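You operate a simulated robot arm through the tools that you are given. There is no shell and no other tool.

You run a simulated robot arm. Do the job below in one go: nothing can be reset, and whatever is moved stays where it is left.

JOB
Take the blue bottle on the top of the long table and put it away on the top of the teal cabinet. Put the tall carton labelled "95" from the top of the long table on the top shelf of the tall rack and the tall carton that says "26" on the top shelf of the orange rack. Fetch the grey tube and stand it on top of the small carton on the top of the grey table. Take the green bearing and put it in the inside of the parcels tray. Take the large bearing marked "56" from the top of the orange table and leave it on the third shelf from the bottom of the orange rack. Put one of the filmed cartons from the top of the orange table on the top of the red table. Put the square carton on the top of the white bench away on the top of the brown table. Take the medium carton from the top of the white bench and put it on the shelf under the cream table. Take the white cloth and leave it in the green basket. Take the card sleeve that says "27" from the top of the grey trolley and put it on the teal board. Open the left drawer, put the white corner piece on the top of the rolling bench away in the inside of the left drawer and shut the drawer again. The order is free. Set down upright: blue bottle, tall carton, grey tube.

Only the result counts: the job must be done as asked and must still hold three seconds after the hand-in. Knocking over, shifting, dropping, spilling or breaking anything else fails it. Flat cloth is picked up by pressing the open fingertips on it (5 to 10 N) and closing them slowly along it; thin cloth reads only 2 to 8 mm in the jaws.

ROBOT AND FRAMES
A 7-joint arm with a two-finger parallel gripper on a trunk, on a base that drives. Base frame: it is fixed to the floor where the robot stands at the start and does not move with it; the origin is under the middle of the robot, x ahead of it, y to its left, z up. Units: mm, degrees, N and s.
With the tool pointing down near the work surface it reaches from about 360 to 780 mm from the robot's upright axis, wherever it stands. Its first joint turns from -143.0 to 143.0 degrees. Places, roughly: blue bottle (5x5x11 cm) [500, -100, 800]; card sleeve [3750, 6250, 750]; filmed carton (6x6x4 cm) [-1700, 1600, 900]; green basket (26x21x14 cm) [2400, 3600, 800]; green bearing (6x6x2 cm) [-1300, 200, 900]; grey tube (6x6x10 cm) [-1500, -500, 1000]; inside of the PARCELS tray (19x19 cm) [-1220, -360, 900]; inside of the left drawer [-3300, 0, 700]; large bearing [-1250, 1750, 1000]; left drawer [-3200, 0, 700]; medium carton [-5500, 6000, 1000]; shelf under the cream table [-3400, 2000, 200]; small carton [-1500, -2000, 1000]; square carton [-5750, 5500, 1000]; tall carton [500, -1750, 750]; teal board (14x11x1 cm) [3900, 6600, 600]; third shelf of the orange rack [-3400, -2300, 1200]; top of the brown table [-3400, -1300, 800]; top of the red table [2600, 1500, 800]; top of the teal cabinet (116x24 cm) [-2700, -4460, 880]; top shelf of the orange rack [-3400, -2300, 1400]; top shelf of the tall rack [400, -4500, 1600]; white cloth (7x11x4 cm) [2400, 3100, 800]; white corner piece (5x5x4 cm) [-5900, 4800, 900]. Payload 3 kg.
Tool frame: the origin (TCP) lies between the finger pads and is the grasp point; the fingertips stand 30 mm ahead of it; z points along the fingers, y is the line along which they close. The gripper opens to 110 mm. The fingers are 20 mm wide and 10 mm thick; the gripper's body (48 by 112 mm) begins 55 mm behind the TCP.
Orientation is told as [roll, pitch, yaw] about the base's x, y, z axes, in that order, counted from this pose: with the fingers straight down and closing along the base's y, the tool's x points along the base's -x, its y along +y and its z along -z.

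CONTROLS
- The arm moves only by the tool drive_tool. Its argument "targets" is one flat list of numbers, 6 for each row, row after row: the shift along the tool's x, y, z in mm, then the turn, a rotation vector about the tool's x, y, z in degrees. In form: [tx, ty, tz, wx, wy, wz, tx, ty, tz, wx, wy, wz, ...]. A call has 1 to 20 rows; each row shifts and turns the commanded pose from where the row before left it, along the tool's axes as they then stand. "jaw" is the opening, from 0 (shut) to 1 (fully open), set as the call begins (left out, the last holds). Each row takes 0.2 s and may step no farther than 50 mm and 8.6 degrees from the row before; otherwise, or with a gripper value out of range, the whole call is refused. Where a pose cannot be reached the arm comes as near as it can. A force on the tool above 40 N (or 10 N above the force at the start of the call, whichever is more), or a blocked arm, ends the call early, and 0.2 s more pass. The fingers move at their own pace (about 153 mm/s each) and stop on an object; they squeeze with about 40 N. The grip force told is the motor's: it shows also when the fingers shut on nothing. Time passes only in rows, and 0.2 s behind the last, so rows that do not move let the fingers close. The reply holds the time, the measured pose of the TCP, the force on the tool along the base axes, the opening and the grip force, in the units named above and with some noise, with the torque about the TCP (base axes, N m) and any sound that the robot's microphone picked up.
- Cameras (640 x 400 px; columns grow to the right, rows downward): "scene" is now at [-313.7, -469.3, 1172.7]; the picture's right is [0.00, -0.75, 0.66], its down [-0.58, 0.53, 0.61] and it looks along [-0.81, -0.39, -0.44] (base axes); focal length 214 px, centre (320, 200). "wrist" rides on the gripper at [73, 17, -103] in the tool frame; the picture's right is [-0.23, 0.97, 0.00], its down [-0.76, -0.18, -0.62] and it looks along [-0.61, -0.14, 0.78] (tool axes); focal length 222 px, centre (320, 200). There is no depth. A picture from a camera that has moved, and an enlarged one, comes with that camera's place and axes in the base frame and with its lens.
- capture(camera): a new picture of that camera. No time passes.
- raise_lower(by): slides the trunk up (or, below 0, down) by that many mm; the arm and the scene camera ride with it, the base frame stays. It gives what a move gives, with no picture.
- base_move(legs): drives the robot by 1 to 6 legs, each [ahead, turn to the left] in mm and degrees, along the robot's own axes; the way and the turn of a leg run together, so that a leg with both is an arc; at most 1500 mm and 180 degrees a leg. The arm and the cameras ride along, it lands a little off, and it stops where it bumps. It gives what a move gives.
- pan_tilt(pan, tilt): turns the head with the scene camera to pan (to the left, within 80 degrees either way) and tilt (down, from -29 to 69), counted from straight ahead of the robot. It gives what a move gives.
- close_up(camera, box): a new picture of the part [left, top, right, bottom] of that camera's present view, enlarged. No time passes.
- hand_in(): hands the job in; it is judged then, once.

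Places have to be worked out from the pictures, the camera data and where the tool is seen. Open the gripper and draw the arm clear of the work before you hand the job in, unless the task says otherwise.

The tools are called by a JSON object that holds its "fn" and its "kwargs". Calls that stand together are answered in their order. drive_tool: Moves the arm, as the interface text tells. Its arguments: {"type":"object","properties":{"targets":{"type":"array"},"jaw":{"type":"number"}},"required":["targets"]} The other tools are called the same way: raise_lower (by) slides the trunk up or down; base_move (legs) drives the base; pan_tilt (pan, tilt) turns the head that bears the scene camera; capture (camera) takes a picture; close_up (camera, box) takes an enlarged picture of a part of a camera's view; hand_in () hands the job in.

At the start:

```text
time_s: 0.0
tool_pos: [-339.3, -423.1, 1097.3]
tool_rot: [0.0, 0.0, 0.3]
force: [-0.6, -0.3, -0.6]
moment: [0.01, 0.03, -0.04]
width: 110.0
gripper_force: 0.0
trunk travel left (down, up): [-250.0, 240.0]
robot x, y, heading: [3.1, 3.8, 0.0]
head pan, tilt: [-41.3, 54.5]
```

scene: 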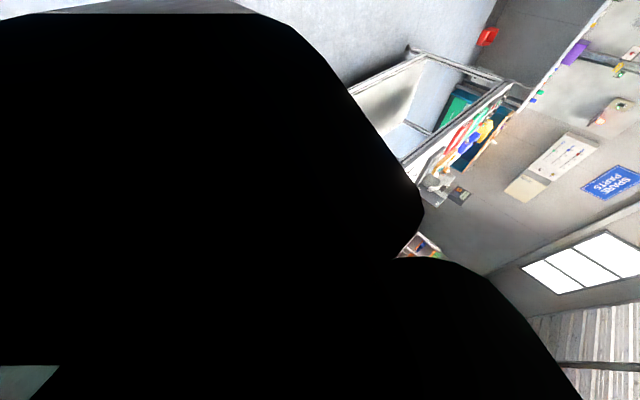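
wrist: 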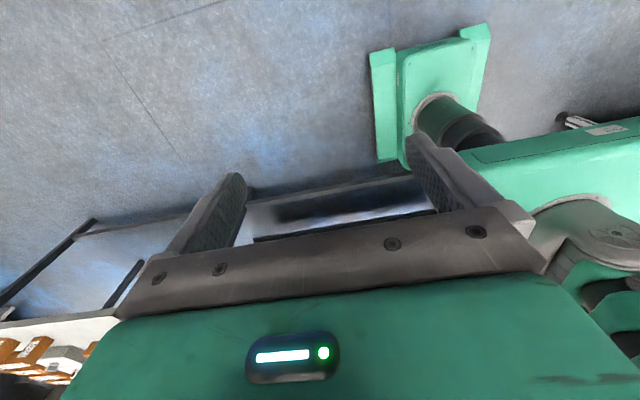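

I start by looking around: the scene picture is mostly hidden by something black, so I turn the head to see how the scene camera reacts.

{"fn": "pan_tilt", "kwargs": {"pan": 0, "tilt": 30}}

{"fn": "capture", "kwargs": {"camera": "scene"}}

```text
time_s: 1.1
tool_pos: [-339.6, -424.6, 1096.8]
tool_rot: [0.0, 0.1, 0.5]
force: [0.1, -0.8, 0.1]
moment: [0.03, 0.01, 0.01]
width: 109.8
gripper_force: 0.1
trunk travel left (down, up): [-250.0, 240.0]
robot x, y, heading: [4.4, -2.6, -0.2]
head pan, tilt: [0.0, 30.0]
```

```text
taken
camera scene: at [-278.5, -421.3, 1137.3], right [0.0, -1.0, 0.0], down [-0.87, 0.0, 0.5], along [-0.5, 0.0, -0.87], focal length 214 px, centre (320, 200)
```

scene: 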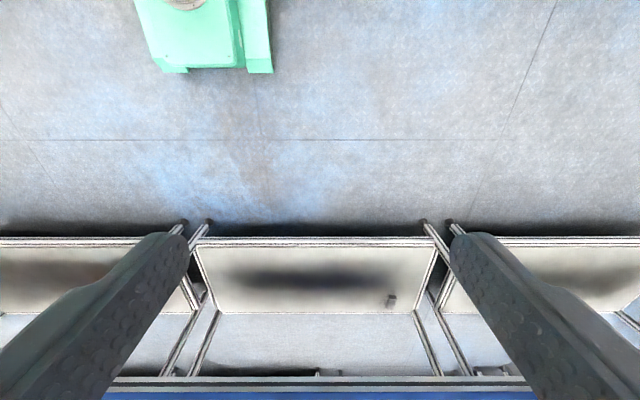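

The scene camera evidently rides on the hand (ahead = tool z, up = -tool x), as the fingers appear on both sides. I tilt the head up further to look over the table behind the robot.

{"fn": "pan_tilt", "kwargs": {"pan": 0, "tilt": 69}}

{"fn": "capture", "kwargs": {"camera": "scene"}}

{"fn": "capture", "kwargs": {"camera": "wrist"}}

```text
time_s: 2.1
tool_pos: [-340.0, -422.8, 1096.1]
tool_rot: [0.0, 0.0, 0.3]
force: [-0.1, 0.5, -0.2]
moment: [0.01, -0.02, -0.02]
width: 110.2
gripper_force: 0.0
trunk travel left (down, up): [-250.0, 240.0]
robot x, y, heading: [0.7, -0.7, 0.0]
head pan, tilt: [0.0, 68.8]
```

```text
taken
camera scene: at [-329.9, -421.4, 1171.7], right [0.0, -1.0, 0.0], down [-0.36, 0.0, 0.93], along [-0.93, 0.0, -0.36], focal length 214 px, centre (320, 200)
```

scene: 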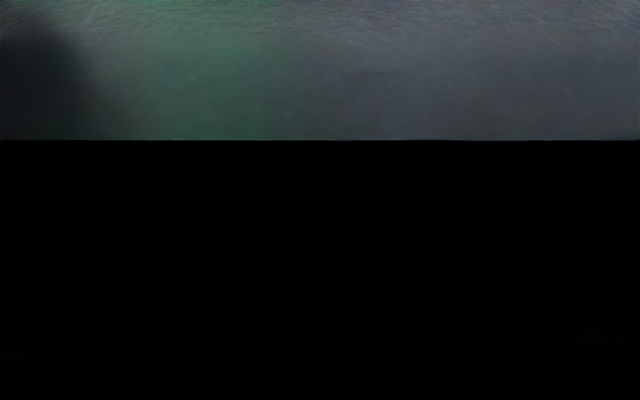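

```text
taken
camera wrist: at [-411.3, -407.5, 1200.3], right [0.22, 0.97, 0.0], down [0.76, -0.17, 0.62], along [0.61, -0.14, -0.78], focal length 222 px, centre (320, 200)
```

wrist: 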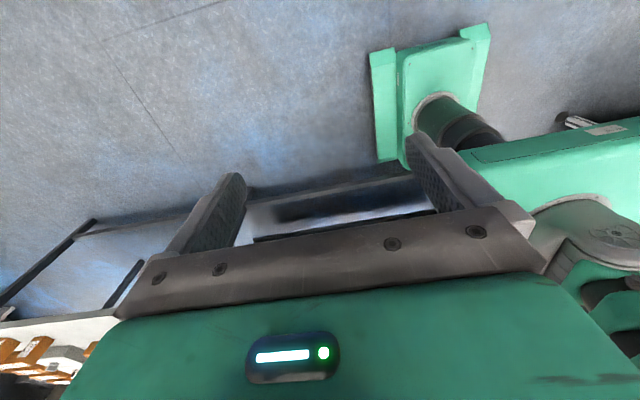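

At tilt 69 the camera goes into the hand's body, so I'll use smaller tilts. Next I swing the arm round the robot's right side towards the front at constant height, in a first half, and look.

{"fn": "drive_tool", "kwargs": {"targets": [-38.2, -27.9, 0, 0, 0, 0, -40.4, -24.5, 0, 0, 0, 0, -42.4, -20.9, 0, 0, 0, 0, -44.1, -17.1, 0, 0, 0, 0, -45.4, -13.2, 0, 0, 0, 0, -46.4, -9.2, 0, 0, 0, 0, -47, -5.1, 0, 0, 0, 0, -47.3, -1, 0, 0, 0, 0]}}

{"fn": "pan_tilt", "kwargs": {"pan": 0, "tilt": -29}}

{"fn": "capture", "kwargs": {"camera": "scene"}}

{"fn": "capture", "kwargs": {"camera": "wrist"}}

```text
time_s: 3.9
tool_pos: [11.9, -539.8, 1095.2]
tool_rot: [0.0, -0.1, 0.3]
force: [-0.8, 0.6, 0.2]
moment: [0.0, -0.05, 0.02]
width: 109.8
gripper_force: 0.1
trunk travel left (down, up): [-250.0, 240.0]
robot x, y, heading: [2.7, 1.0, -0.1]
head pan, tilt: [0.0, 68.8]
```

```text
time_s: 5.7
tool_pos: [12.3, -540.1, 1096.3]
tool_rot: [0.1, 0.0, 0.3]
force: [-0.3, 0.7, -0.4]
moment: [0.0, 0.02, 0.0]
width: 110.1
gripper_force: 0.0
trunk travel left (down, up): [-250.0, 240.0]
robot x, y, heading: [1.3, 1.0, -0.1]
head pan, tilt: [0.0, -28.6]
```

```text
taken
camera scene: at [160.6, -537.1, 1159.7], right [0.0, -1.0, 0.0], down [-0.88, 0.0, -0.48], along [0.48, 0.0, -0.88], focal length 214 px, centre (320, 200)
```

scene: 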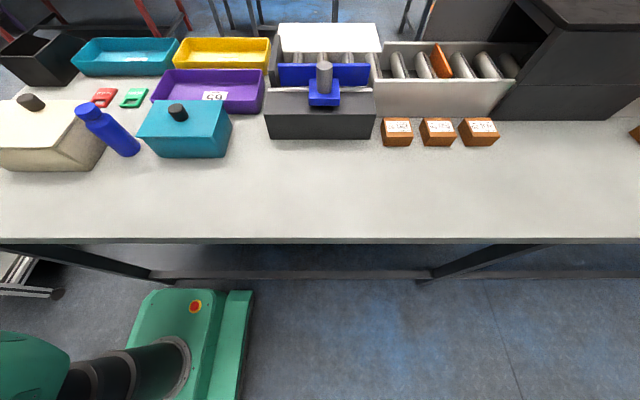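

```text
taken
camera wrist: at [-60.6, -523.8, 1199.4], right [0.22, 0.97, 0.0], down [0.76, -0.17, 0.62], along [0.61, -0.14, -0.78], focal length 222 px, centre (320, 200)
```

wrist: 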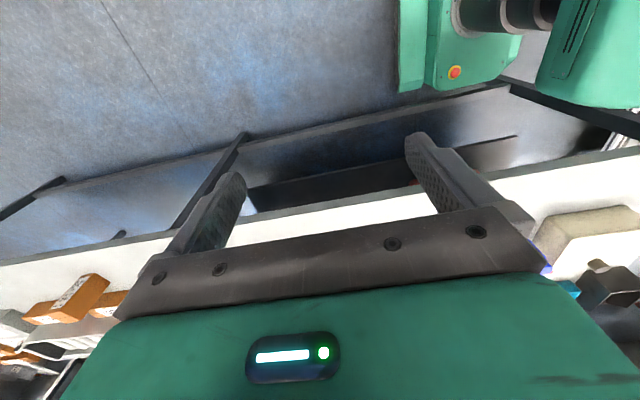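

The view shows the long table with bottle, bins and cartons. I enlarge the carton labels and the left part to read them.

{"fn": "close_up", "kwargs": {"camera": "scene", "box": [370, 100, 530, 200]}}

{"fn": "close_up", "kwargs": {"camera": "scene", "box": [0, 30, 320, 230]}}

{"fn": "pan_tilt", "kwargs": {"pan": -60, "tilt": -25}}

{"fn": "capture", "kwargs": {"camera": "scene"}}

```text
4.00 times, centred on (450, 150) of scene
camera zoom: at [160.6, -537.1, 1159.7], right [0.0, -1.0, 0.0], down [-0.88, 0.0, -0.48], along [0.48, 0.0, -0.88], focal length 858 px, centre (-200, 400)
```

zoom: 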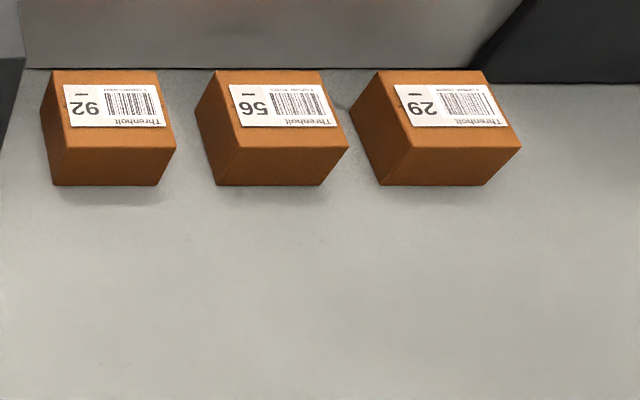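

```text
2.00 times, centred on (160, 130) of scene
camera zoom: at [160.6, -537.1, 1159.7], right [0.0, -1.0, 0.0], down [-0.88, 0.0, -0.48], along [0.48, 0.0, -0.88], focal length 429 px, centre (640, 340)
```

zoom: 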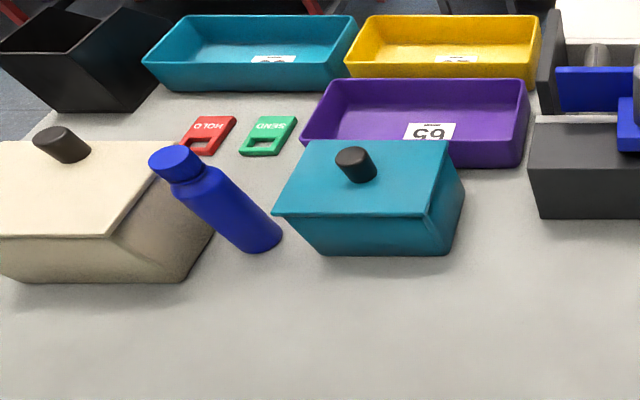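

```text
time_s: 7.0
tool_pos: [10.5, -540.3, 1096.1]
tool_rot: [0.0, 0.0, 0.3]
force: [0.3, -0.3, -0.4]
moment: [-0.04, 0.0, 0.0]
width: 110.1
gripper_force: 0.1
trunk travel left (down, up): [-250.0, 240.0]
robot x, y, heading: [0.3, -2.8, -0.2]
head pan, tilt: [-60.0, -25.0]
```

```text
taken
camera scene: at [156.5, -598.5, 1191.1], right [0.0, -0.5, 0.87], down [-0.9, -0.37, -0.21], along [0.43, -0.78, -0.45], focal length 214 px, centre (320, 200)
```

scene: 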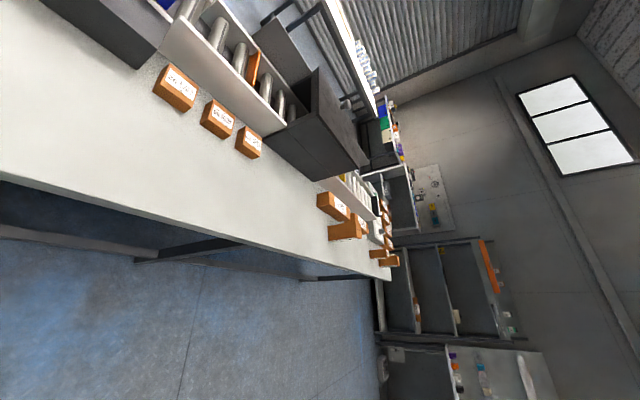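

The tall cartons stand farther right on the long table. I look to the left and down to see the robot's own base and the aisle.

{"fn": "pan_tilt", "kwargs": {"pan": 60, "tilt": -10}}

{"fn": "capture", "kwargs": {"camera": "scene"}}

{"fn": "pan_tilt", "kwargs": {"pan": -75, "tilt": 10}}

{"fn": "capture", "kwargs": {"camera": "scene"}}

```text
time_s: 9.0
tool_pos: [10.4, -539.5, 1095.4]
tool_rot: [0.0, 0.0, 0.3]
force: [-0.2, 0.4, -0.4]
moment: [-0.02, -0.01, 0.04]
width: 110.2
gripper_force: 0.0
trunk travel left (down, up): [-250.0, 240.0]
robot x, y, heading: [-1.7, -3.7, 0.3]
head pan, tilt: [60.0, -10.0]
```

```text
taken
camera scene: at [135.4, -464.2, 1184.5], right [0.0, -0.5, -0.87], down [-0.99, 0.15, -0.09], along [0.17, 0.85, -0.49], focal length 214 px, centre (320, 200)
```

scene: 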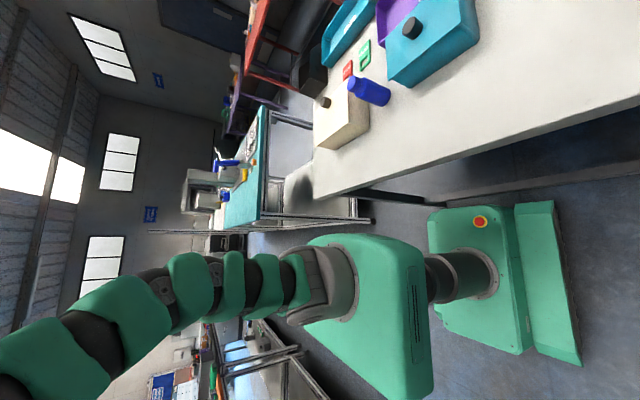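

```text
time_s: 11.1
tool_pos: [10.6, -540.0, 1096.2]
tool_rot: [-0.2, 0.0, 0.3]
force: [0.0, 0.8, 0.2]
moment: [-0.01, 0.0, -0.01]
width: 110.0
gripper_force: 0.0
trunk travel left (down, up): [-250.0, 240.0]
robot x, y, heading: [0.4, 0.2, 0.1]
head pan, tilt: [-75.0, 10.0]
```

```text
taken
camera scene: at [104.9, -627.1, 1202.5], right [0.0, -0.26, 0.97], down [-0.99, 0.16, 0.05], along [-0.17, -0.95, -0.26], focal length 214 px, centre (320, 200)
```

scene: 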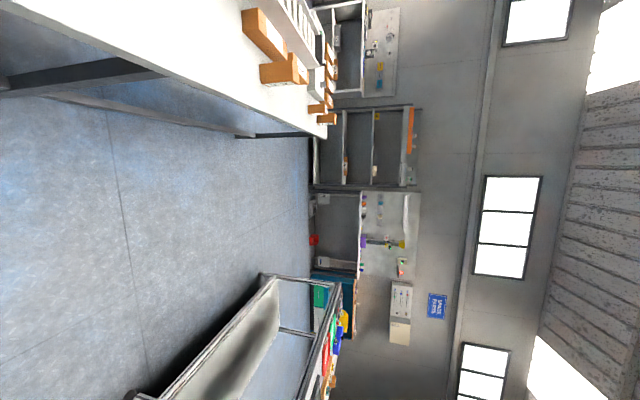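

Both views give the overview: aisle between long table (front edge x≈290) and a table behind. I now swing the arm on to the front, above the blue bottle, for a closer measurement.

{"fn": "drive_tool", "kwargs": {"targets": [-36, 22.5, 0, 0, 0, 0, -36, 22.5, 0, 0, 0, 0, -36, 22.5, 0, 0, 0, 0, -36, 22.5, 0, 0, 0, 0, -36, 22.5, 0, 0, 0, 0, -36, 22.5, 0, 0, 0, 0, -36, 22.5, 0, 0, 0, 0, -36, 22.5, 0, 0, 0, 0, -22.5, 37.5, 5, 0, 0, 0, -22.5, 37.5, 5, 0, 0, 0, -22.5, 37.5, 5, 0, 0, 0, -22.5, 37.5, 5, 0, 0, 0, -22.5, 37.5, 5, 0, 0, 0, -22.5, 37.5, 5, 0, 0, 0, -22.5, 37.5, 5, 0, 0, 0, -22.5, 37.5, 5, 0, 0, 0]}}

{"fn": "pan_tilt", "kwargs": {"pan": 0, "tilt": 15}}

{"fn": "capture", "kwargs": {"camera": "scene"}}

{"fn": "capture", "kwargs": {"camera": "wrist"}}

```text
time_s: 14.5
tool_pos: [477.9, -60.3, 1054.4]
tool_rot: [0.1, 0.0, 0.3]
force: [-0.3, -1.0, -0.5]
moment: [0.04, 0.0, -0.02]
width: 110.0
gripper_force: 0.0
trunk travel left (down, up): [-250.0, 240.0]
robot x, y, heading: [1.5, -1.1, -0.0]
head pan, tilt: [-75.0, 10.0]
```

```text
time_s: 16.0
tool_pos: [478.5, -60.1, 1055.2]
tool_rot: [0.1, 0.0, 0.3]
force: [0.0, 0.2, 0.0]
moment: [0.02, 0.0, -0.04]
width: 110.1
gripper_force: 0.0
trunk travel left (down, up): [-250.0, 240.0]
robot x, y, heading: [-1.1, -0.9, -0.1]
head pan, tilt: [0.0, 15.0]
```

```text
taken
camera scene: at [563.7, -58.4, 1092.3], right [0.0, -1.0, 0.0], down [-0.97, 0.0, 0.26], along [-0.26, 0.0, -0.97], focal length 214 px, centre (320, 200)
```

scene: 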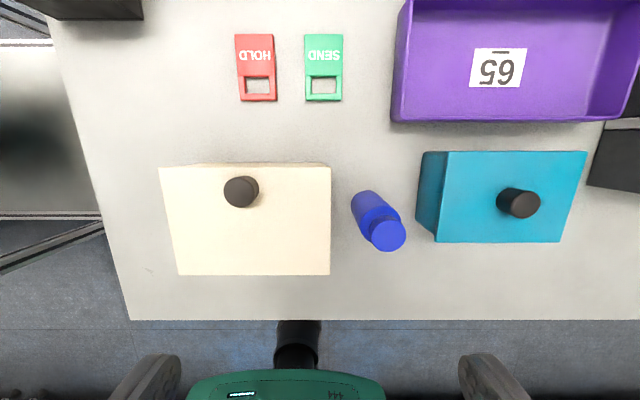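

```text
taken
camera wrist: at [406.7, -44.7, 1158.5], right [0.22, 0.97, 0.0], down [0.76, -0.17, 0.62], along [0.61, -0.14, -0.78], focal length 222 px, centre (320, 200)
```

wrist: 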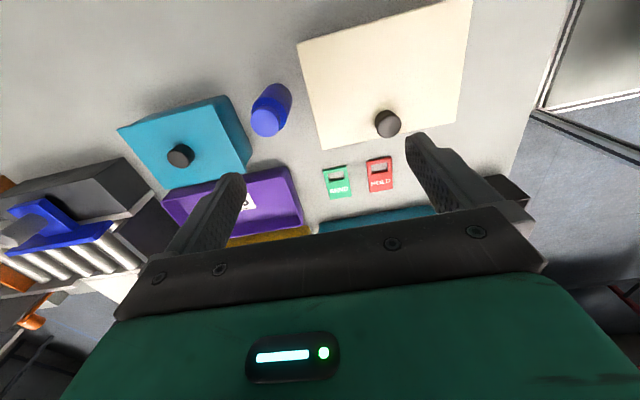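

The bottle appears at about (486, -121) with the table top near z≈800 by intersecting the two views. I move above it, a bit lower, to check with parallax.

{"fn": "drive_tool", "kwargs": {"targets": [-4, -30.5, 20, 0, 0, 0, -4, -30.5, 20, 0, 0, 0, 0, 0, 10, 0, 0, 0]}}

{"fn": "pan_tilt", "kwargs": {"pan": 0, "tilt": 30}}

{"fn": "capture", "kwargs": {"camera": "scene"}}

{"fn": "capture", "kwargs": {"camera": "wrist"}}

```text
time_s: 16.8
tool_pos: [488.7, -119.4, 1004.4]
tool_rot: [0.0, 0.0, 0.4]
force: [0.1, 0.0, 0.0]
moment: [-0.03, 0.02, -0.02]
width: 110.1
gripper_force: 0.0
trunk travel left (down, up): [-250.0, 240.0]
robot x, y, heading: [-1.8, -0.4, 0.0]
head pan, tilt: [0.0, 15.0]
```

```text
time_s: 17.6
tool_pos: [489.0, -120.3, 1006.1]
tool_rot: [0.0, 0.0, 0.3]
force: [0.0, 0.5, 0.0]
moment: [0.01, -0.02, 0.03]
width: 109.9
gripper_force: 0.0
trunk travel left (down, up): [-250.0, 240.0]
robot x, y, heading: [-4.6, -0.0, 0.1]
head pan, tilt: [0.0, 30.0]
```

```text
taken
camera scene: at [549.4, -118.6, 1046.9], right [0.0, -1.0, 0.0], down [-0.87, 0.0, 0.5], along [-0.5, 0.0, -0.87], focal length 214 px, centre (320, 200)
```

scene: 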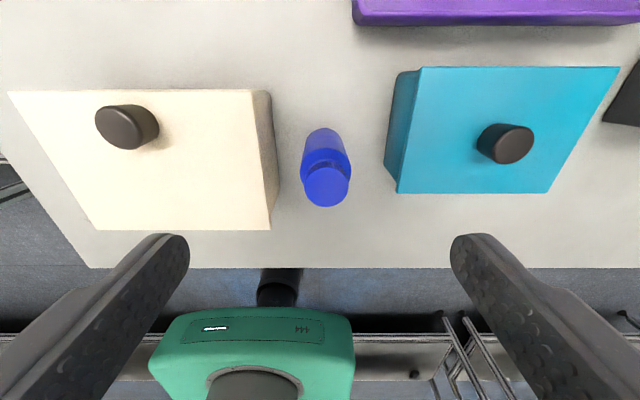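

```text
taken
camera wrist: at [416.6, -104.9, 1110.0], right [0.22, 0.97, 0.0], down [0.76, -0.17, 0.62], along [0.61, -0.14, -0.78], focal length 222 px, centre (320, 200)
```

wrist: 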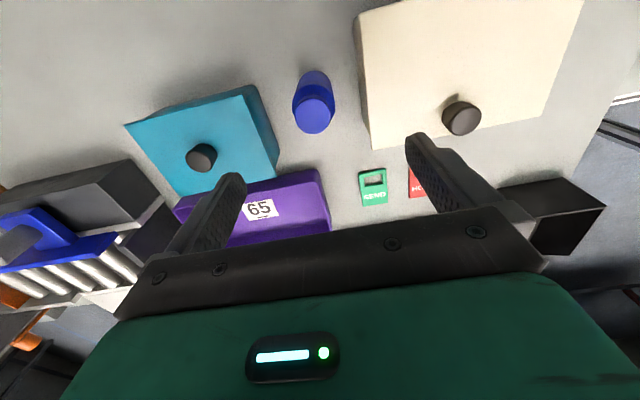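

The cap top triangulates to about (476.5, -123, 901), so the table top is ≈790. The tan box beside it is close, so I narrow the jaws to ~77 mm, centre over the bottle and descend to z≈851.

{"fn": "drive_tool", "kwargs": {"targets": [12.5, -5, 0, 0, 0, 0, 0, 0, 0, 0, 0, 0, 0, 0, 40, 0, 0, 0, 0, 0, 20, 0, 0, 0], "jaw": 0.7}}

{"fn": "capture", "kwargs": {"camera": "scene"}}

```text
time_s: 18.6
tool_pos: [476.2, -125.3, 945.0]
tool_rot: [0.0, 0.0, 0.2]
force: [-0.8, 0.1, 0.0]
moment: [0.03, 0.01, 0.01]
width: 77.1
gripper_force: 0.1
trunk travel left (down, up): [-250.0, 240.0]
robot x, y, heading: [-1.1, -0.5, 0.2]
head pan, tilt: [0.0, 30.0]
```

```text
taken
camera scene: at [536.8, -123.5, 986.2], right [0.0, -1.0, 0.0], down [-0.87, 0.0, 0.5], along [-0.5, 0.0, -0.87], focal length 214 px, centre (320, 200)
```

scene: 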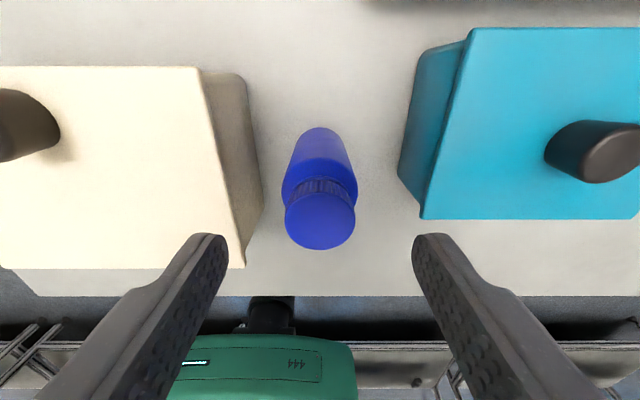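

The bottle is centred between the fingers with clearance to both boxes. I descend to z≈851 and close.

{"fn": "drive_tool", "kwargs": {"targets": [0, 0, 35, 0, 0, 0, 0, 0, 35, 0, 0, 0, 0, 0, 24, 0, 0, 0]}}

{"fn": "drive_tool", "kwargs": {"targets": [0, 0, 0, 0, 0, 0, 0, 0, 0, 0, 0, 0, 0, 0, 0, 0, 0, 0], "jaw": 0}}

```text
time_s: 19.3
tool_pos: [474.9, -125.6, 877.5]
tool_rot: [0.0, -0.1, 0.2]
force: [-9.5, -0.7, 25.4]
moment: [1.38, 0.08, 0.56]
width: 77.4
gripper_force: 0.2
trunk travel left (down, up): [-250.0, 240.0]
robot x, y, heading: [1.7, -1.7, 0.0]
head pan, tilt: [0.0, 30.0]
stopped in row 3: the force on the tool passed its limit at 128 N (the readings are from after the stop); the commanded pose is now the measured one
```

```text
time_s: 20.1
tool_pos: [475.9, -125.2, 874.9]
tool_rot: [0.0, -0.2, 0.3]
force: [0.0, 1.6, 4.0]
moment: [0.06, -0.03, 0.02]
width: 41.9
gripper_force: 40.2
trunk travel left (down, up): [-250.0, 240.0]
robot x, y, heading: [1.1, 3.9, 0.0]
head pan, tilt: [0.0, 30.0]
```

Contact at z≈877 on the left-finger side; the jaws have now closed on 42 mm. I look at what touched before doing anything else.

{"fn": "capture", "kwargs": {"camera": "scene"}}

{"fn": "capture", "kwargs": {"camera": "wrist"}}

```text
taken
camera scene: at [536.9, -122.9, 916.0], right [0.0, -1.0, 0.0], down [-0.87, 0.0, 0.5], along [-0.5, 0.0, -0.87], focal length 214 px, centre (320, 200)
```

scene: 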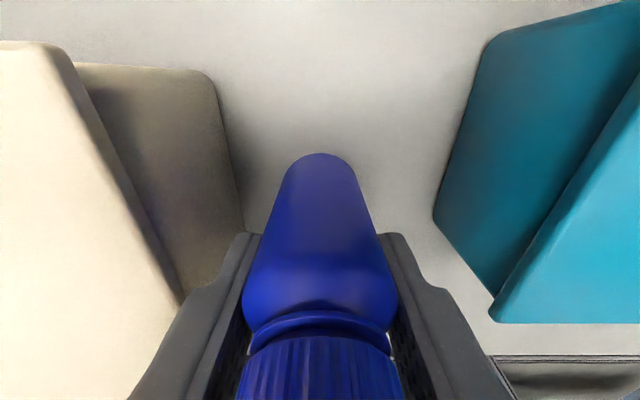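

```text
taken
camera wrist: at [404.0, -109.3, 979.0], right [0.22, 0.97, 0.0], down [0.76, -0.17, 0.62], along [0.61, -0.14, -0.78], focal length 222 px, centre (320, 200)
```

wrist: 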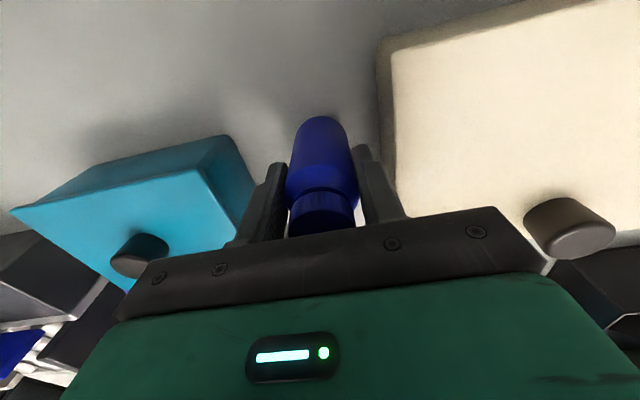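

The finger's thicker part touched the tan box's lid edge; the bottle is gripped on its body. I lift straight up 70 mm to the earlier viewpoint and compare the box's place.

{"fn": "drive_tool", "kwargs": {"targets": [0, 0, -20, 0, 0, 0, 0, 0, -25, 0, 0, 0, 0, 0, -25, 0, 0, 0]}}

{"fn": "capture", "kwargs": {"camera": "scene"}}

```text
time_s: 20.9
tool_pos: [477.2, -124.0, 948.3]
tool_rot: [0.0, -0.2, 0.4]
force: [-0.3, -0.6, -0.7]
moment: [0.03, -0.02, 0.0]
width: 41.9
gripper_force: 40.6
trunk travel left (down, up): [-250.0, 240.0]
robot x, y, heading: [-0.1, 1.9, -0.1]
head pan, tilt: [0.0, 30.0]
```

```text
taken
camera scene: at [537.8, -122.6, 987.4], right [0.0, -1.0, 0.0], down [-0.87, 0.0, 0.5], along [-0.5, 0.0, -0.87], focal length 214 px, centre (320, 200)
```

scene: 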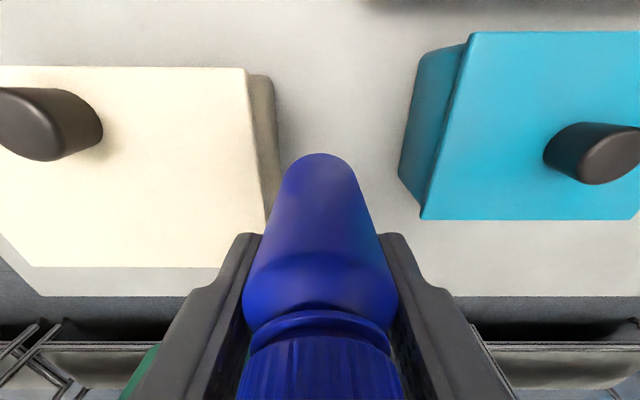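

The tan box with knob looks shifted to the right after the contact. I return to the earlier viewpoint (489, -120, 1006) to compare exactly.

{"fn": "drive_tool", "kwargs": {"targets": [-11.8, 3.7, -28.8, 0, 0, 0, 0, 0, -29, 0, 0, 0, 0, 0, 0, 0, 0, 0]}}

{"fn": "capture", "kwargs": {"camera": "scene"}}

{"fn": "capture", "kwargs": {"camera": "wrist"}}

```text
time_s: 21.7
tool_pos: [488.5, -120.3, 1006.7]
tool_rot: [0.1, 0.0, 0.3]
force: [-0.2, 1.0, 0.1]
moment: [0.02, 0.03, 0.02]
width: 41.9
gripper_force: 40.4
trunk travel left (down, up): [-250.0, 240.0]
robot x, y, heading: [3.0, 4.3, 0.2]
head pan, tilt: [0.0, 30.0]
```

```text
taken
camera scene: at [549.3, -118.5, 1046.2], right [0.0, -1.0, 0.0], down [-0.87, 0.0, 0.5], along [-0.5, 0.0, -0.87], focal length 214 px, centre (320, 200)
```

scene: 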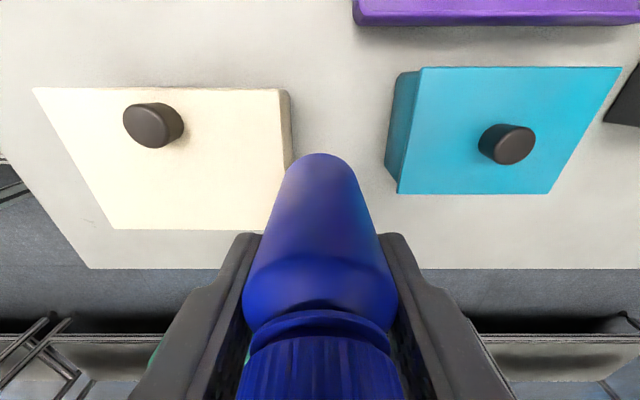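

```text
taken
camera wrist: at [416.4, -104.8, 1109.0], right [0.22, 0.97, 0.0], down [0.76, -0.17, 0.62], along [0.61, -0.14, -0.78], focal length 222 px, centre (320, 200)
```

wrist: 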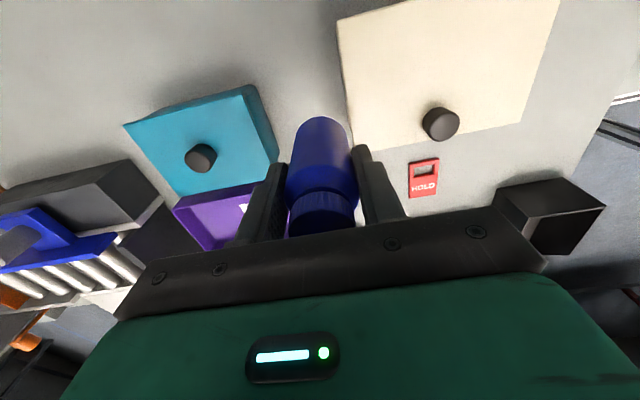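

Same camera pose before/after shows the tan box moved rigidly ≈19 mm towards -y (right edge from y≈-67 to ≈-86). I'll set the bottle down in the free front strip at (365, -190), then push the box back.

{"fn": "drive_tool", "kwargs": {"targets": [41.2, -23.3, 0, 0, 0, 0, 41.2, -23.3, 0, 0, 0, 0, 41.2, -23.3, 0, 0, 0, 0, 0, 0, 40, 0, 0, 0, 0, 0, 40, 0, 0, 0, 0, 0, 35, 0, 0, 0, 0, 0, 8, 0, 0, 0]}}

{"fn": "capture", "kwargs": {"camera": "scene"}}

```text
time_s: 23.3
tool_pos: [365.6, -194.0, 880.1]
tool_rot: [0.0, -0.2, 0.2]
force: [0.8, -0.9, 0.0]
moment: [-0.03, 0.0, -0.05]
width: 42.2
gripper_force: 40.0
trunk travel left (down, up): [-250.0, 240.0]
robot x, y, heading: [-3.2, 3.2, 0.0]
head pan, tilt: [0.0, 30.0]
```

```text
taken
camera scene: at [426.3, -190.6, 920.4], right [0.0, -1.0, 0.0], down [-0.87, 0.0, 0.5], along [-0.5, 0.0, -0.87], focal length 214 px, centre (320, 200)
```

scene: 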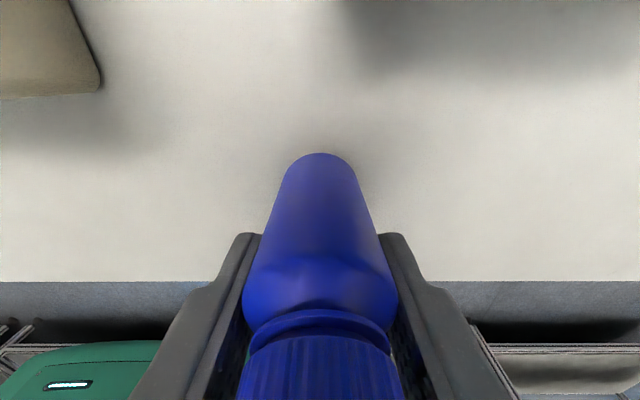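

The bottle is ~5 mm above the table, well inside the front edge (x≈267). I lower slowly until contact and release.

{"fn": "drive_tool", "kwargs": {"targets": [0, 0, 2, 0, 0, 0, 0, 0, 2, 0, 0, 0, 0, 0, 1, 0, 0, 0, 0, 0, 0, 0, 0, 0]}}

```text
time_s: 24.3
tool_pos: [365.3, -192.1, 875.6]
tool_rot: [0.0, -0.2, 0.4]
force: [0.1, -0.9, 10.3]
moment: [-0.05, -0.16, -0.02]
width: 41.9
gripper_force: 40.2
trunk travel left (down, up): [-250.0, 240.0]
robot x, y, heading: [2.3, -1.3, 0.1]
head pan, tilt: [0.0, 30.0]
```

Contact (10 N up) — the bottle stands on the table. I open moderately and rise.

{"fn": "drive_tool", "kwargs": {"targets": [0, 0, 0, 0, 0, 0, 0, 0, 0, 0, 0, 0, 0, 0, -30, 0, 0, 0, 0, 0, -40, 0, 0, 0, 0, 0, -40, 0, 0, 0, 0, 0, -20, 0, 0, 0], "jaw": 0.65}}

{"fn": "capture", "kwargs": {"camera": "scene"}}

```text
time_s: 25.7
tool_pos: [363.7, -191.7, 1008.5]
tool_rot: [0.0, -0.2, 0.1]
force: [0.0, 0.2, -0.2]
moment: [0.02, 0.03, -0.02]
width: 71.6
gripper_force: 0.1
trunk travel left (down, up): [-250.0, 240.0]
robot x, y, heading: [0.7, -0.9, -0.0]
head pan, tilt: [0.0, 30.0]
```

```text
taken
camera scene: at [424.9, -189.5, 1048.1], right [0.0, -1.0, 0.0], down [-0.87, 0.0, 0.5], along [-0.5, 0.0, -0.87], focal length 214 px, centre (320, 200)
```

scene: 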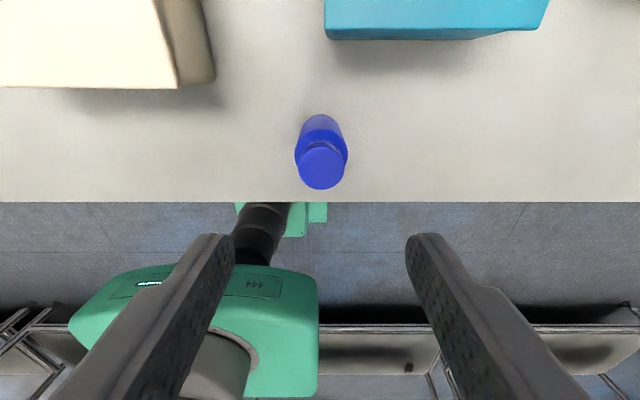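

The bottle stands at (364,-192). Now I close the fingers and lower them beside the tan box's right face at (474, -120, 880), ready to nudge it back.

{"fn": "drive_tool", "kwargs": {"targets": [-36.8, 23.9, 0, 0, 0, 0, -36.8, 23.9, 0, 0, 0, 0, -36.8, 23.9, 0, 0, 0, 0, 0, 0, 40, 0, 0, 0, 0, 0, 40, 0, 0, 0, 0, 0, 40, 0, 0, 0, 0, 0, 8, 0, 0, 0], "jaw": 0}}

{"fn": "capture", "kwargs": {"camera": "scene"}}

```text
time_s: 27.3
tool_pos: [474.1, -120.4, 876.6]
tool_rot: [0.0, 0.0, 0.3]
force: [0.3, 0.2, 0.8]
moment: [0.01, 0.01, -0.03]
width: 0.0
gripper_force: 38.0
trunk travel left (down, up): [-250.0, 240.0]
robot x, y, heading: [1.6, 0.2, -0.1]
head pan, tilt: [0.0, 30.0]
```

```text
taken
camera scene: at [535.2, -117.3, 917.1], right [0.0, -1.0, 0.0], down [-0.87, 0.0, 0.5], along [-0.5, 0.0, -0.87], focal length 214 px, centre (320, 200)
```

scene: 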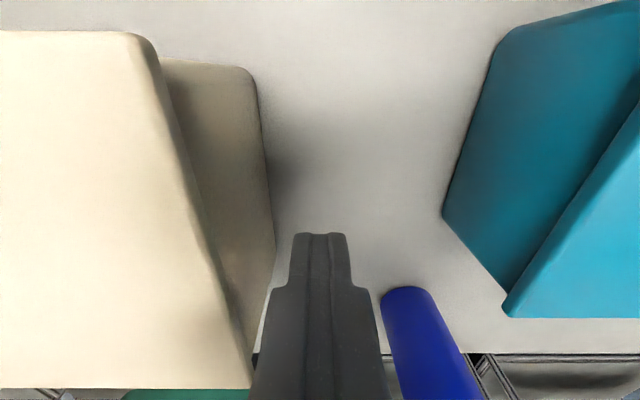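

Lid top is ≈872; its right edge is now y≈-88.5 and was -69.1 before. I lower the closed fingers a little and push slowly in +y to about TCP y=-90, then re-measure.

{"fn": "drive_tool", "kwargs": {"targets": [0, 0, 12, 0, 0, 0, 0, 6, 0, 0, 0, 0, 0, 6, 0, 0, 0, 0, 0, 3, 0, 0, 0, 0, 0, 3, 0, 0, 0, 0, 0, 3, 0, 0, 0, 0, 0, 3, 0, 0, 0, 0, 0, 3, 0, 0, 0, 0]}}

{"fn": "capture", "kwargs": {"camera": "scene"}}

```text
time_s: 29.1
tool_pos: [473.9, -91.8, 865.4]
tool_rot: [0.0, -0.1, 0.4]
force: [0.3, -0.6, -0.2]
moment: [0.02, -0.01, -0.03]
width: 0.0
gripper_force: 37.4
trunk travel left (down, up): [-250.0, 240.0]
robot x, y, heading: [-0.8, -0.8, 0.3]
head pan, tilt: [0.0, 30.0]
```

```text
taken
camera scene: at [535.3, -90.7, 906.7], right [0.0, -1.0, 0.0], down [-0.87, 0.0, 0.5], along [-0.5, 0.0, -0.87], focal length 214 px, centre (320, 200)
```

scene: 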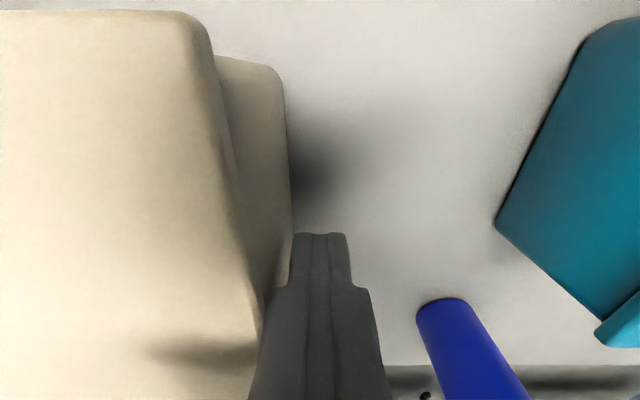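

The box is following with little force; the lid edge is now at about -75. I push 5 mm more, retreat, and return to the reference viewpoint for comparison.

{"fn": "drive_tool", "kwargs": {"targets": [0, 2.5, 0, 0, 0, 0, 0, 2.5, 0, 0, 0, 0, 0, 0, 0, 0, 0, 0, 0, -10, 0, 0, 0, 0, 0, -18, 0, 0, 0, 0, 0, 0, -40, 0, 0, 0, 0, 0, -45, 0, 0, 0, -15, -5, -50, 0, 0, 0, 0, 0, -5, 0, 0, 0]}}

{"fn": "capture", "kwargs": {"camera": "scene"}}

```text
refused: row 8 steps farther than a row can; nothing moved
```

```text
taken
camera scene: at [535.3, -90.7, 906.7], right [0.0, -1.0, 0.0], down [-0.87, 0.0, 0.5], along [-0.5, 0.0, -0.87], focal length 214 px, centre (320, 200)
```

scene: 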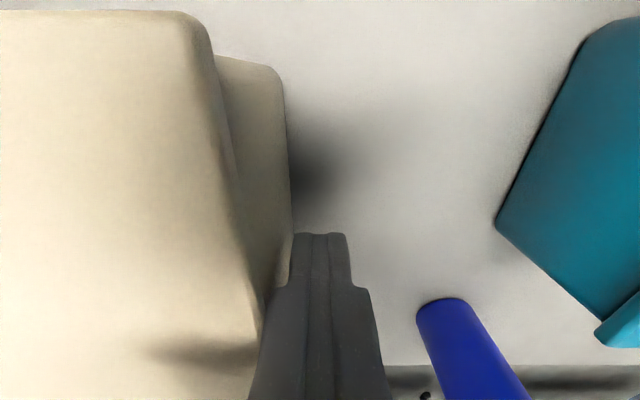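

One row was too long; I repeat with shorter rows: push 5 mm, retreat, rise to the reference viewpoint.

{"fn": "drive_tool", "kwargs": {"targets": [0, 2.5, 0, 0, 0, 0, 0, 2.5, 0, 0, 0, 0, 0, 0, 0, 0, 0, 0, 0, -10, 0, 0, 0, 0, 0, -18, 0, 0, 0, 0, 0, 0, -40, 0, 0, 0, 0, 0, -40, 0, 0, 0, -15, -5.5, -40, 0, 0, 0, 0, 0, -21, 0, 0, 0]}}

{"fn": "capture", "kwargs": {"camera": "scene"}}

```text
time_s: 31.1
tool_pos: [489.3, -120.4, 1007.4]
tool_rot: [0.0, -0.1, 0.3]
force: [0.3, -0.2, -0.6]
moment: [-0.02, 0.01, 0.0]
width: 0.0
gripper_force: 37.6
trunk travel left (down, up): [-250.0, 240.0]
robot x, y, heading: [-3.6, -1.9, -0.1]
head pan, tilt: [0.0, 30.0]
```

```text
taken
camera scene: at [550.2, -117.6, 1047.8], right [0.0, -1.0, 0.0], down [-0.87, 0.0, 0.5], along [-0.5, 0.0, -0.87], focal length 214 px, centre (320, 200)
```

scene: 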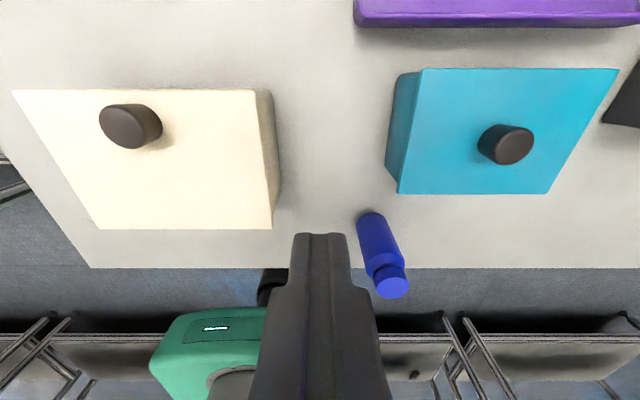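

The box is back within a millimetre or two of its old outline. I now return to the bottle at (365, -192), open the jaws and grasp it lower on the body.

{"fn": "drive_tool", "kwargs": {"targets": [41.5, -24, 0, 0, 0, 0, 41.5, -24, 0, 0, 0, 0, 41.5, -24, 0, 0, 0, 0, 0, 0, 40, 0, 0, 0], "jaw": 0.8}}

{"fn": "capture", "kwargs": {"camera": "scene"}}

```text
time_s: 32.1
tool_pos: [364.8, -191.8, 967.5]
tool_rot: [0.0, -0.1, 0.3]
force: [-0.1, -0.4, 0.0]
moment: [0.03, 0.01, 0.0]
width: 88.1
gripper_force: 0.0
trunk travel left (down, up): [-250.0, 240.0]
robot x, y, heading: [-1.8, 3.8, -0.0]
head pan, tilt: [0.0, 30.0]
```

```text
taken
camera scene: at [425.6, -189.7, 1006.7], right [0.0, -1.0, 0.0], down [-0.87, 0.0, 0.5], along [-0.5, 0.0, -0.87], focal length 214 px, centre (320, 200)
```

scene: 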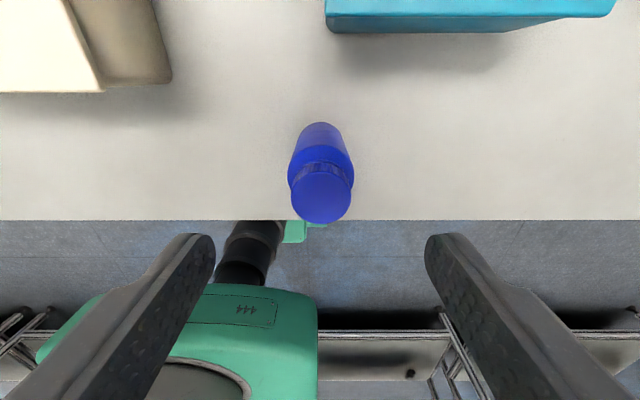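

Centred. I descend to z≈851 and close.

{"fn": "drive_tool", "kwargs": {"targets": [0, 0, 40, 0, 0, 0, 0, 0, 40, 0, 0, 0, 0, 0, 34, 0, 0, 0]}}

{"fn": "drive_tool", "kwargs": {"targets": [0, 0, 0, 0, 0, 0, 0, 0, 0, 0, 0, 0, 0, 0, 0, 0, 0, 0], "jaw": 0}}

```text
time_s: 32.9
tool_pos: [366.4, -193.4, 852.4]
tool_rot: [0.0, -0.1, 0.3]
force: [0.6, -0.5, 0.3]
moment: [-0.05, -0.02, -0.03]
width: 87.6
gripper_force: 0.0
trunk travel left (down, up): [-250.0, 240.0]
robot x, y, heading: [-2.9, 1.7, -0.1]
head pan, tilt: [0.0, 30.0]
```

```text
time_s: 33.7
tool_pos: [366.1, -191.8, 853.1]
tool_rot: [0.0, -0.1, 0.4]
force: [0.4, 0.0, -0.9]
moment: [0.04, 0.02, -0.03]
width: 41.7
gripper_force: 39.9
trunk travel left (down, up): [-250.0, 240.0]
robot x, y, heading: [5.4, -0.8, -0.0]
head pan, tilt: [0.0, 30.0]
```

The bottle is held (41.7 mm). I lift, pull the arm in, and look toward -y (pan right) and toward +y for the route.

{"fn": "drive_tool", "kwargs": {"targets": [0, 0, -20, 0, 0, 0, 0, 0, -40, 0, 0, 0, 0, 0, -45, 0, 0, 0, 0, 0, -45, 0, 0, 0, 0, 0, -45, 0, 0, 0, 0, 0, -45, 0, 0, 0]}}

{"fn": "pan_tilt", "kwargs": {"pan": -78, "tilt": 20}}

{"fn": "capture", "kwargs": {"camera": "scene"}}

```text
time_s: 35.1
tool_pos: [367.5, -194.4, 1091.1]
tool_rot: [0.0, -0.1, 0.3]
force: [-0.5, -0.5, -0.8]
moment: [0.03, -0.05, -0.02]
width: 42.1
gripper_force: 39.8
trunk travel left (down, up): [-250.0, 240.0]
robot x, y, heading: [-2.4, 1.7, -0.0]
head pan, tilt: [0.0, 30.0]
```

```text
time_s: 36.6
tool_pos: [366.8, -193.6, 1091.0]
tool_rot: [0.0, -0.1, 0.2]
force: [0.3, 0.4, -0.4]
moment: [-0.02, 0.01, 0.06]
width: 41.8
gripper_force: 39.4
trunk travel left (down, up): [-250.0, 240.0]
robot x, y, heading: [-0.1, 1.2, -0.0]
head pan, tilt: [-78.0, 20.0]
```

```text
taken
camera scene: at [444.6, -282.8, 1202.2], right [0.0, -0.21, 0.98], down [-0.94, 0.33, 0.07], along [-0.34, -0.92, -0.2], focal length 214 px, centre (320, 200)
```

scene: 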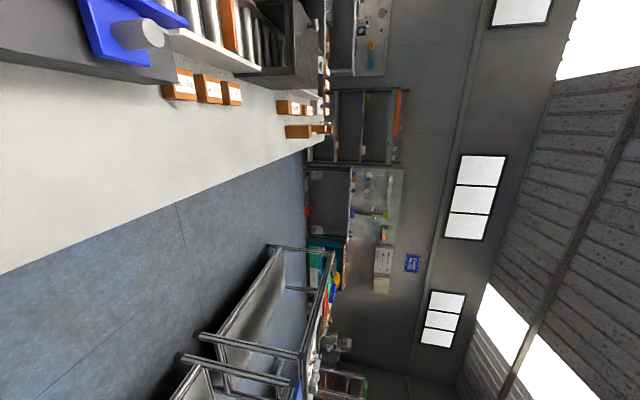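

I enlarge the middle part of this view to understand the way to the far wall.

{"fn": "close_up", "kwargs": {"camera": "scene", "box": [180, 80, 436, 240]}}

{"fn": "close_up", "kwargs": {"camera": "scene", "box": [180, 230, 452, 400]}}

```text
2.50 times, centred on (308, 160) of scene
camera zoom: at [444.6, -282.8, 1202.2], right [0.0, -0.21, 0.98], down [-0.94, 0.33, 0.07], along [-0.34, -0.92, -0.2], focal length 536 px, centre (350, 300)
```

zoom: 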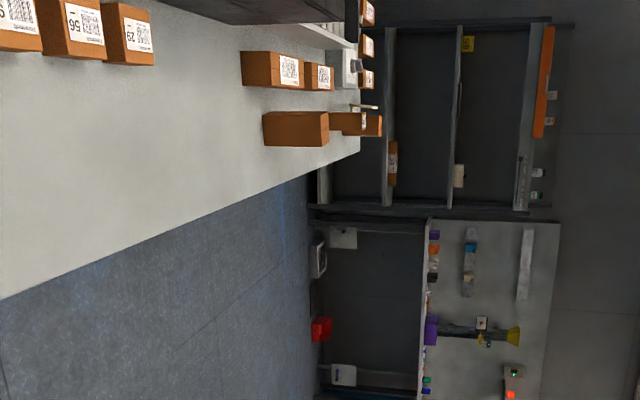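

```text
2.35 times, centred on (316, 315) of scene
camera zoom: at [444.6, -282.8, 1202.2], right [0.0, -0.21, 0.98], down [-0.94, 0.33, 0.07], along [-0.34, -0.92, -0.2], focal length 505 px, centre (329, -71)
```

zoom: 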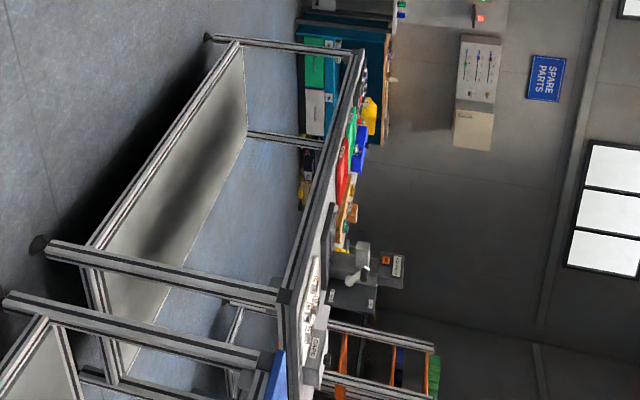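

The grey table's front is at x≈-1110 (y from -1300 to -2590, top ≈850), the aisle between is clear and the far wall benches are at y≈-4400. I back off the long table, turn right and drive down the aisle to y≈-3300.

{"fn": "base_move", "kwargs": {"legs": [[-330, 0], [0, -90], [1500, 0], [1500, 0], [300, 0]]}}

{"fn": "pan_tilt", "kwargs": {"pan": -78, "tilt": -15}}

{"fn": "capture", "kwargs": {"camera": "scene"}}

```text
time_s: 58.5
tool_pos: [-724.8, -3638.1, 1090.1]
tool_rot: [-0.1, -0.1, -93.7]
force: [0.3, 0.4, -0.4]
moment: [0.0, 0.0, -0.01]
width: 39.8
gripper_force: 40.3
trunk travel left (down, up): [-250.0, 240.0]
robot x, y, heading: [-503.9, -3286.2, -94.1]
head pan, tilt: [-78.0, 20.0]
```

```text
time_s: 59.5
tool_pos: [-725.2, -3638.4, 1090.6]
tool_rot: [0.0, -0.1, -93.7]
force: [0.5, -1.0, 0.1]
moment: [0.03, -0.02, 0.0]
width: 39.8
gripper_force: 39.7
trunk travel left (down, up): [-250.0, 240.0]
robot x, y, heading: [-503.2, -3284.3, -94.2]
head pan, tilt: [-78.0, -15.0]
```

```text
taken
camera scene: at [-813.0, -3763.8, 1205.7], right [-0.21, 0.02, 0.98], down [-0.19, 0.98, -0.06], along [-0.96, -0.2, -0.2], focal length 214 px, centre (320, 200)
```

scene: 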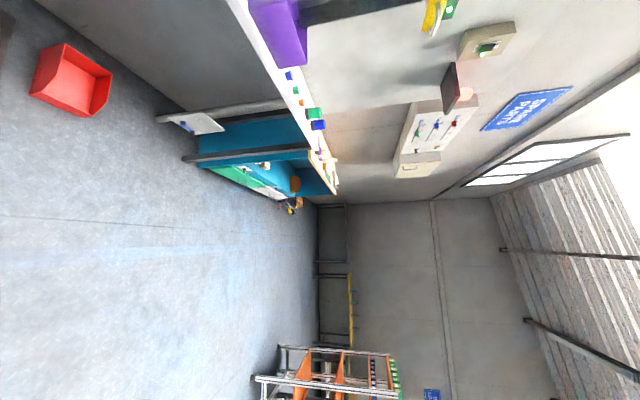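

I'm at (-503,-3285). The teal cabinet stands at the -y wall from x≈-2040 on, its front near y≈-4350. I turn to -x, drive 1900 mm along the open floor and turn back to face the cabinet.

{"fn": "base_move", "kwargs": {"legs": [[0, -86], [1500, 0], [450, 0], [0, 90]]}}

{"fn": "pan_tilt", "kwargs": {"pan": 0, "tilt": -29}}

{"fn": "capture", "kwargs": {"camera": "scene"}}

```text
time_s: 76.9
tool_pos: [-2645.6, -3644.8, 1090.0]
tool_rot: [0.0, -0.1, -90.6]
force: [0.2, -0.2, -0.3]
moment: [-0.01, 0.02, -0.01]
width: 40.3
gripper_force: 39.9
trunk travel left (down, up): [-250.0, 240.0]
robot x, y, heading: [-2488.2, -3278.2, -91.2]
head pan, tilt: [-78.0, -15.0]
```

```text
time_s: 78.4
tool_pos: [-2645.4, -3644.4, 1090.8]
tool_rot: [0.0, -0.1, -90.5]
force: [-0.6, 0.1, 0.1]
moment: [0.04, -0.02, 0.02]
width: 40.1
gripper_force: 40.4
trunk travel left (down, up): [-250.0, 240.0]
robot x, y, heading: [-2489.9, -3278.0, -90.9]
head pan, tilt: [0.0, -28.6]
```

```text
taken
camera scene: at [-2647.4, -3792.4, 1156.1], right [-1.0, 0.01, 0.0], down [0.01, 0.88, -0.48], along [-0.01, -0.48, -0.88], focal length 214 px, centre (320, 200)
```

scene: 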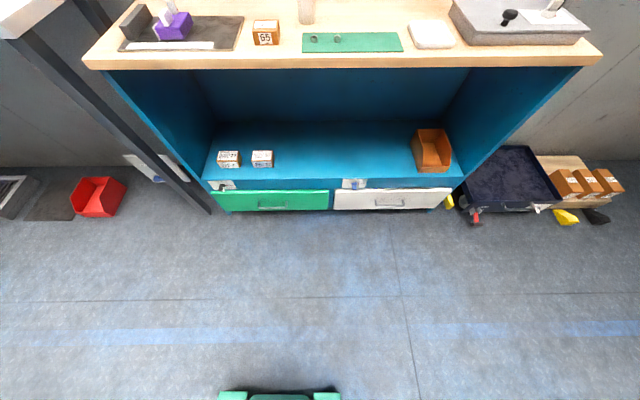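

The cabinet has a wooden top (front edge y≈-4290) with several things on it. I drive 400 mm closer and look again from above.

{"fn": "base_move", "kwargs": {"legs": [[400, 0]]}}

{"fn": "capture", "kwargs": {"camera": "scene"}}

```text
time_s: 80.9
tool_pos: [-2649.6, -4053.4, 1090.5]
tool_rot: [0.1, -0.2, -90.1]
force: [0.2, 0.5, -0.1]
moment: [-0.05, 0.04, 0.02]
width: 39.7
gripper_force: 40.0
trunk travel left (down, up): [-250.0, 240.0]
robot x, y, heading: [-2498.7, -3686.6, -90.7]
head pan, tilt: [0.0, -28.6]
```

```text
taken
camera scene: at [-2650.5, -4201.4, 1156.2], right [-1.0, 0.0, 0.0], down [0.0, 0.88, -0.48], along [0.0, -0.48, -0.88], focal length 214 px, centre (320, 200)
```

scene: 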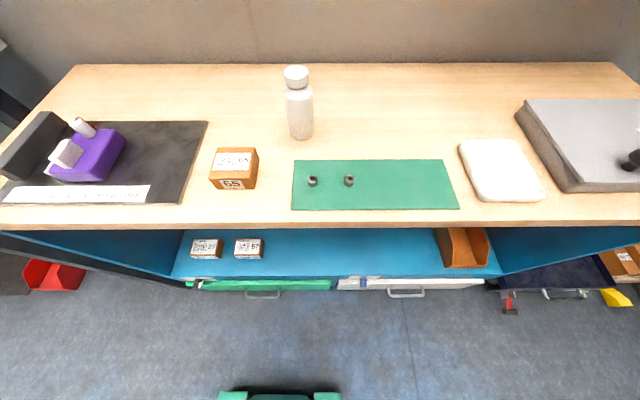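

The top (z≈860, y from about -4320 to -4690) has free bare wood behind the green mat. I choose the spot (-2770, -4510) for the bottle and drive 300 mm nearer.

{"fn": "base_move", "kwargs": {"legs": [[300, 0]]}}

{"fn": "pan_tilt", "kwargs": {"pan": 0, "tilt": 0}}

{"fn": "capture", "kwargs": {"camera": "scene"}}

```text
time_s: 82.9
tool_pos: [-2652.4, -4353.6, 1092.7]
tool_rot: [0.0, -0.1, -90.2]
force: [0.6, 0.2, -0.3]
moment: [-0.01, 0.01, 0.01]
width: 40.1
gripper_force: 40.2
trunk travel left (down, up): [-250.0, 240.0]
robot x, y, heading: [-2500.6, -3989.1, -90.5]
head pan, tilt: [0.0, -28.6]
```

```text
time_s: 83.9
tool_pos: [-2653.3, -4353.7, 1092.5]
tool_rot: [0.0, -0.1, -90.0]
force: [0.1, -0.2, -0.3]
moment: [-0.01, 0.06, 0.01]
width: 40.0
gripper_force: 39.6
trunk travel left (down, up): [-250.0, 240.0]
robot x, y, heading: [-2499.7, -3988.5, -90.9]
head pan, tilt: [0.0, 0.0]
```

```text
taken
camera scene: at [-2654.0, -4461.8, 1134.0], right [-1.0, 0.0, 0.0], down [0.0, 1.0, 0.0], along [0.0, 0.0, -1.0], focal length 214 px, centre (320, 200)
```

scene: 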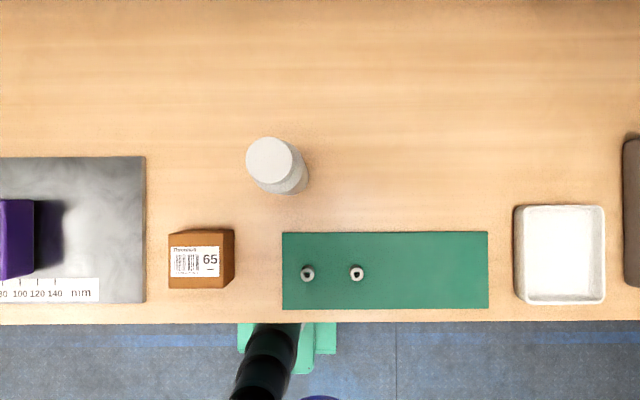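

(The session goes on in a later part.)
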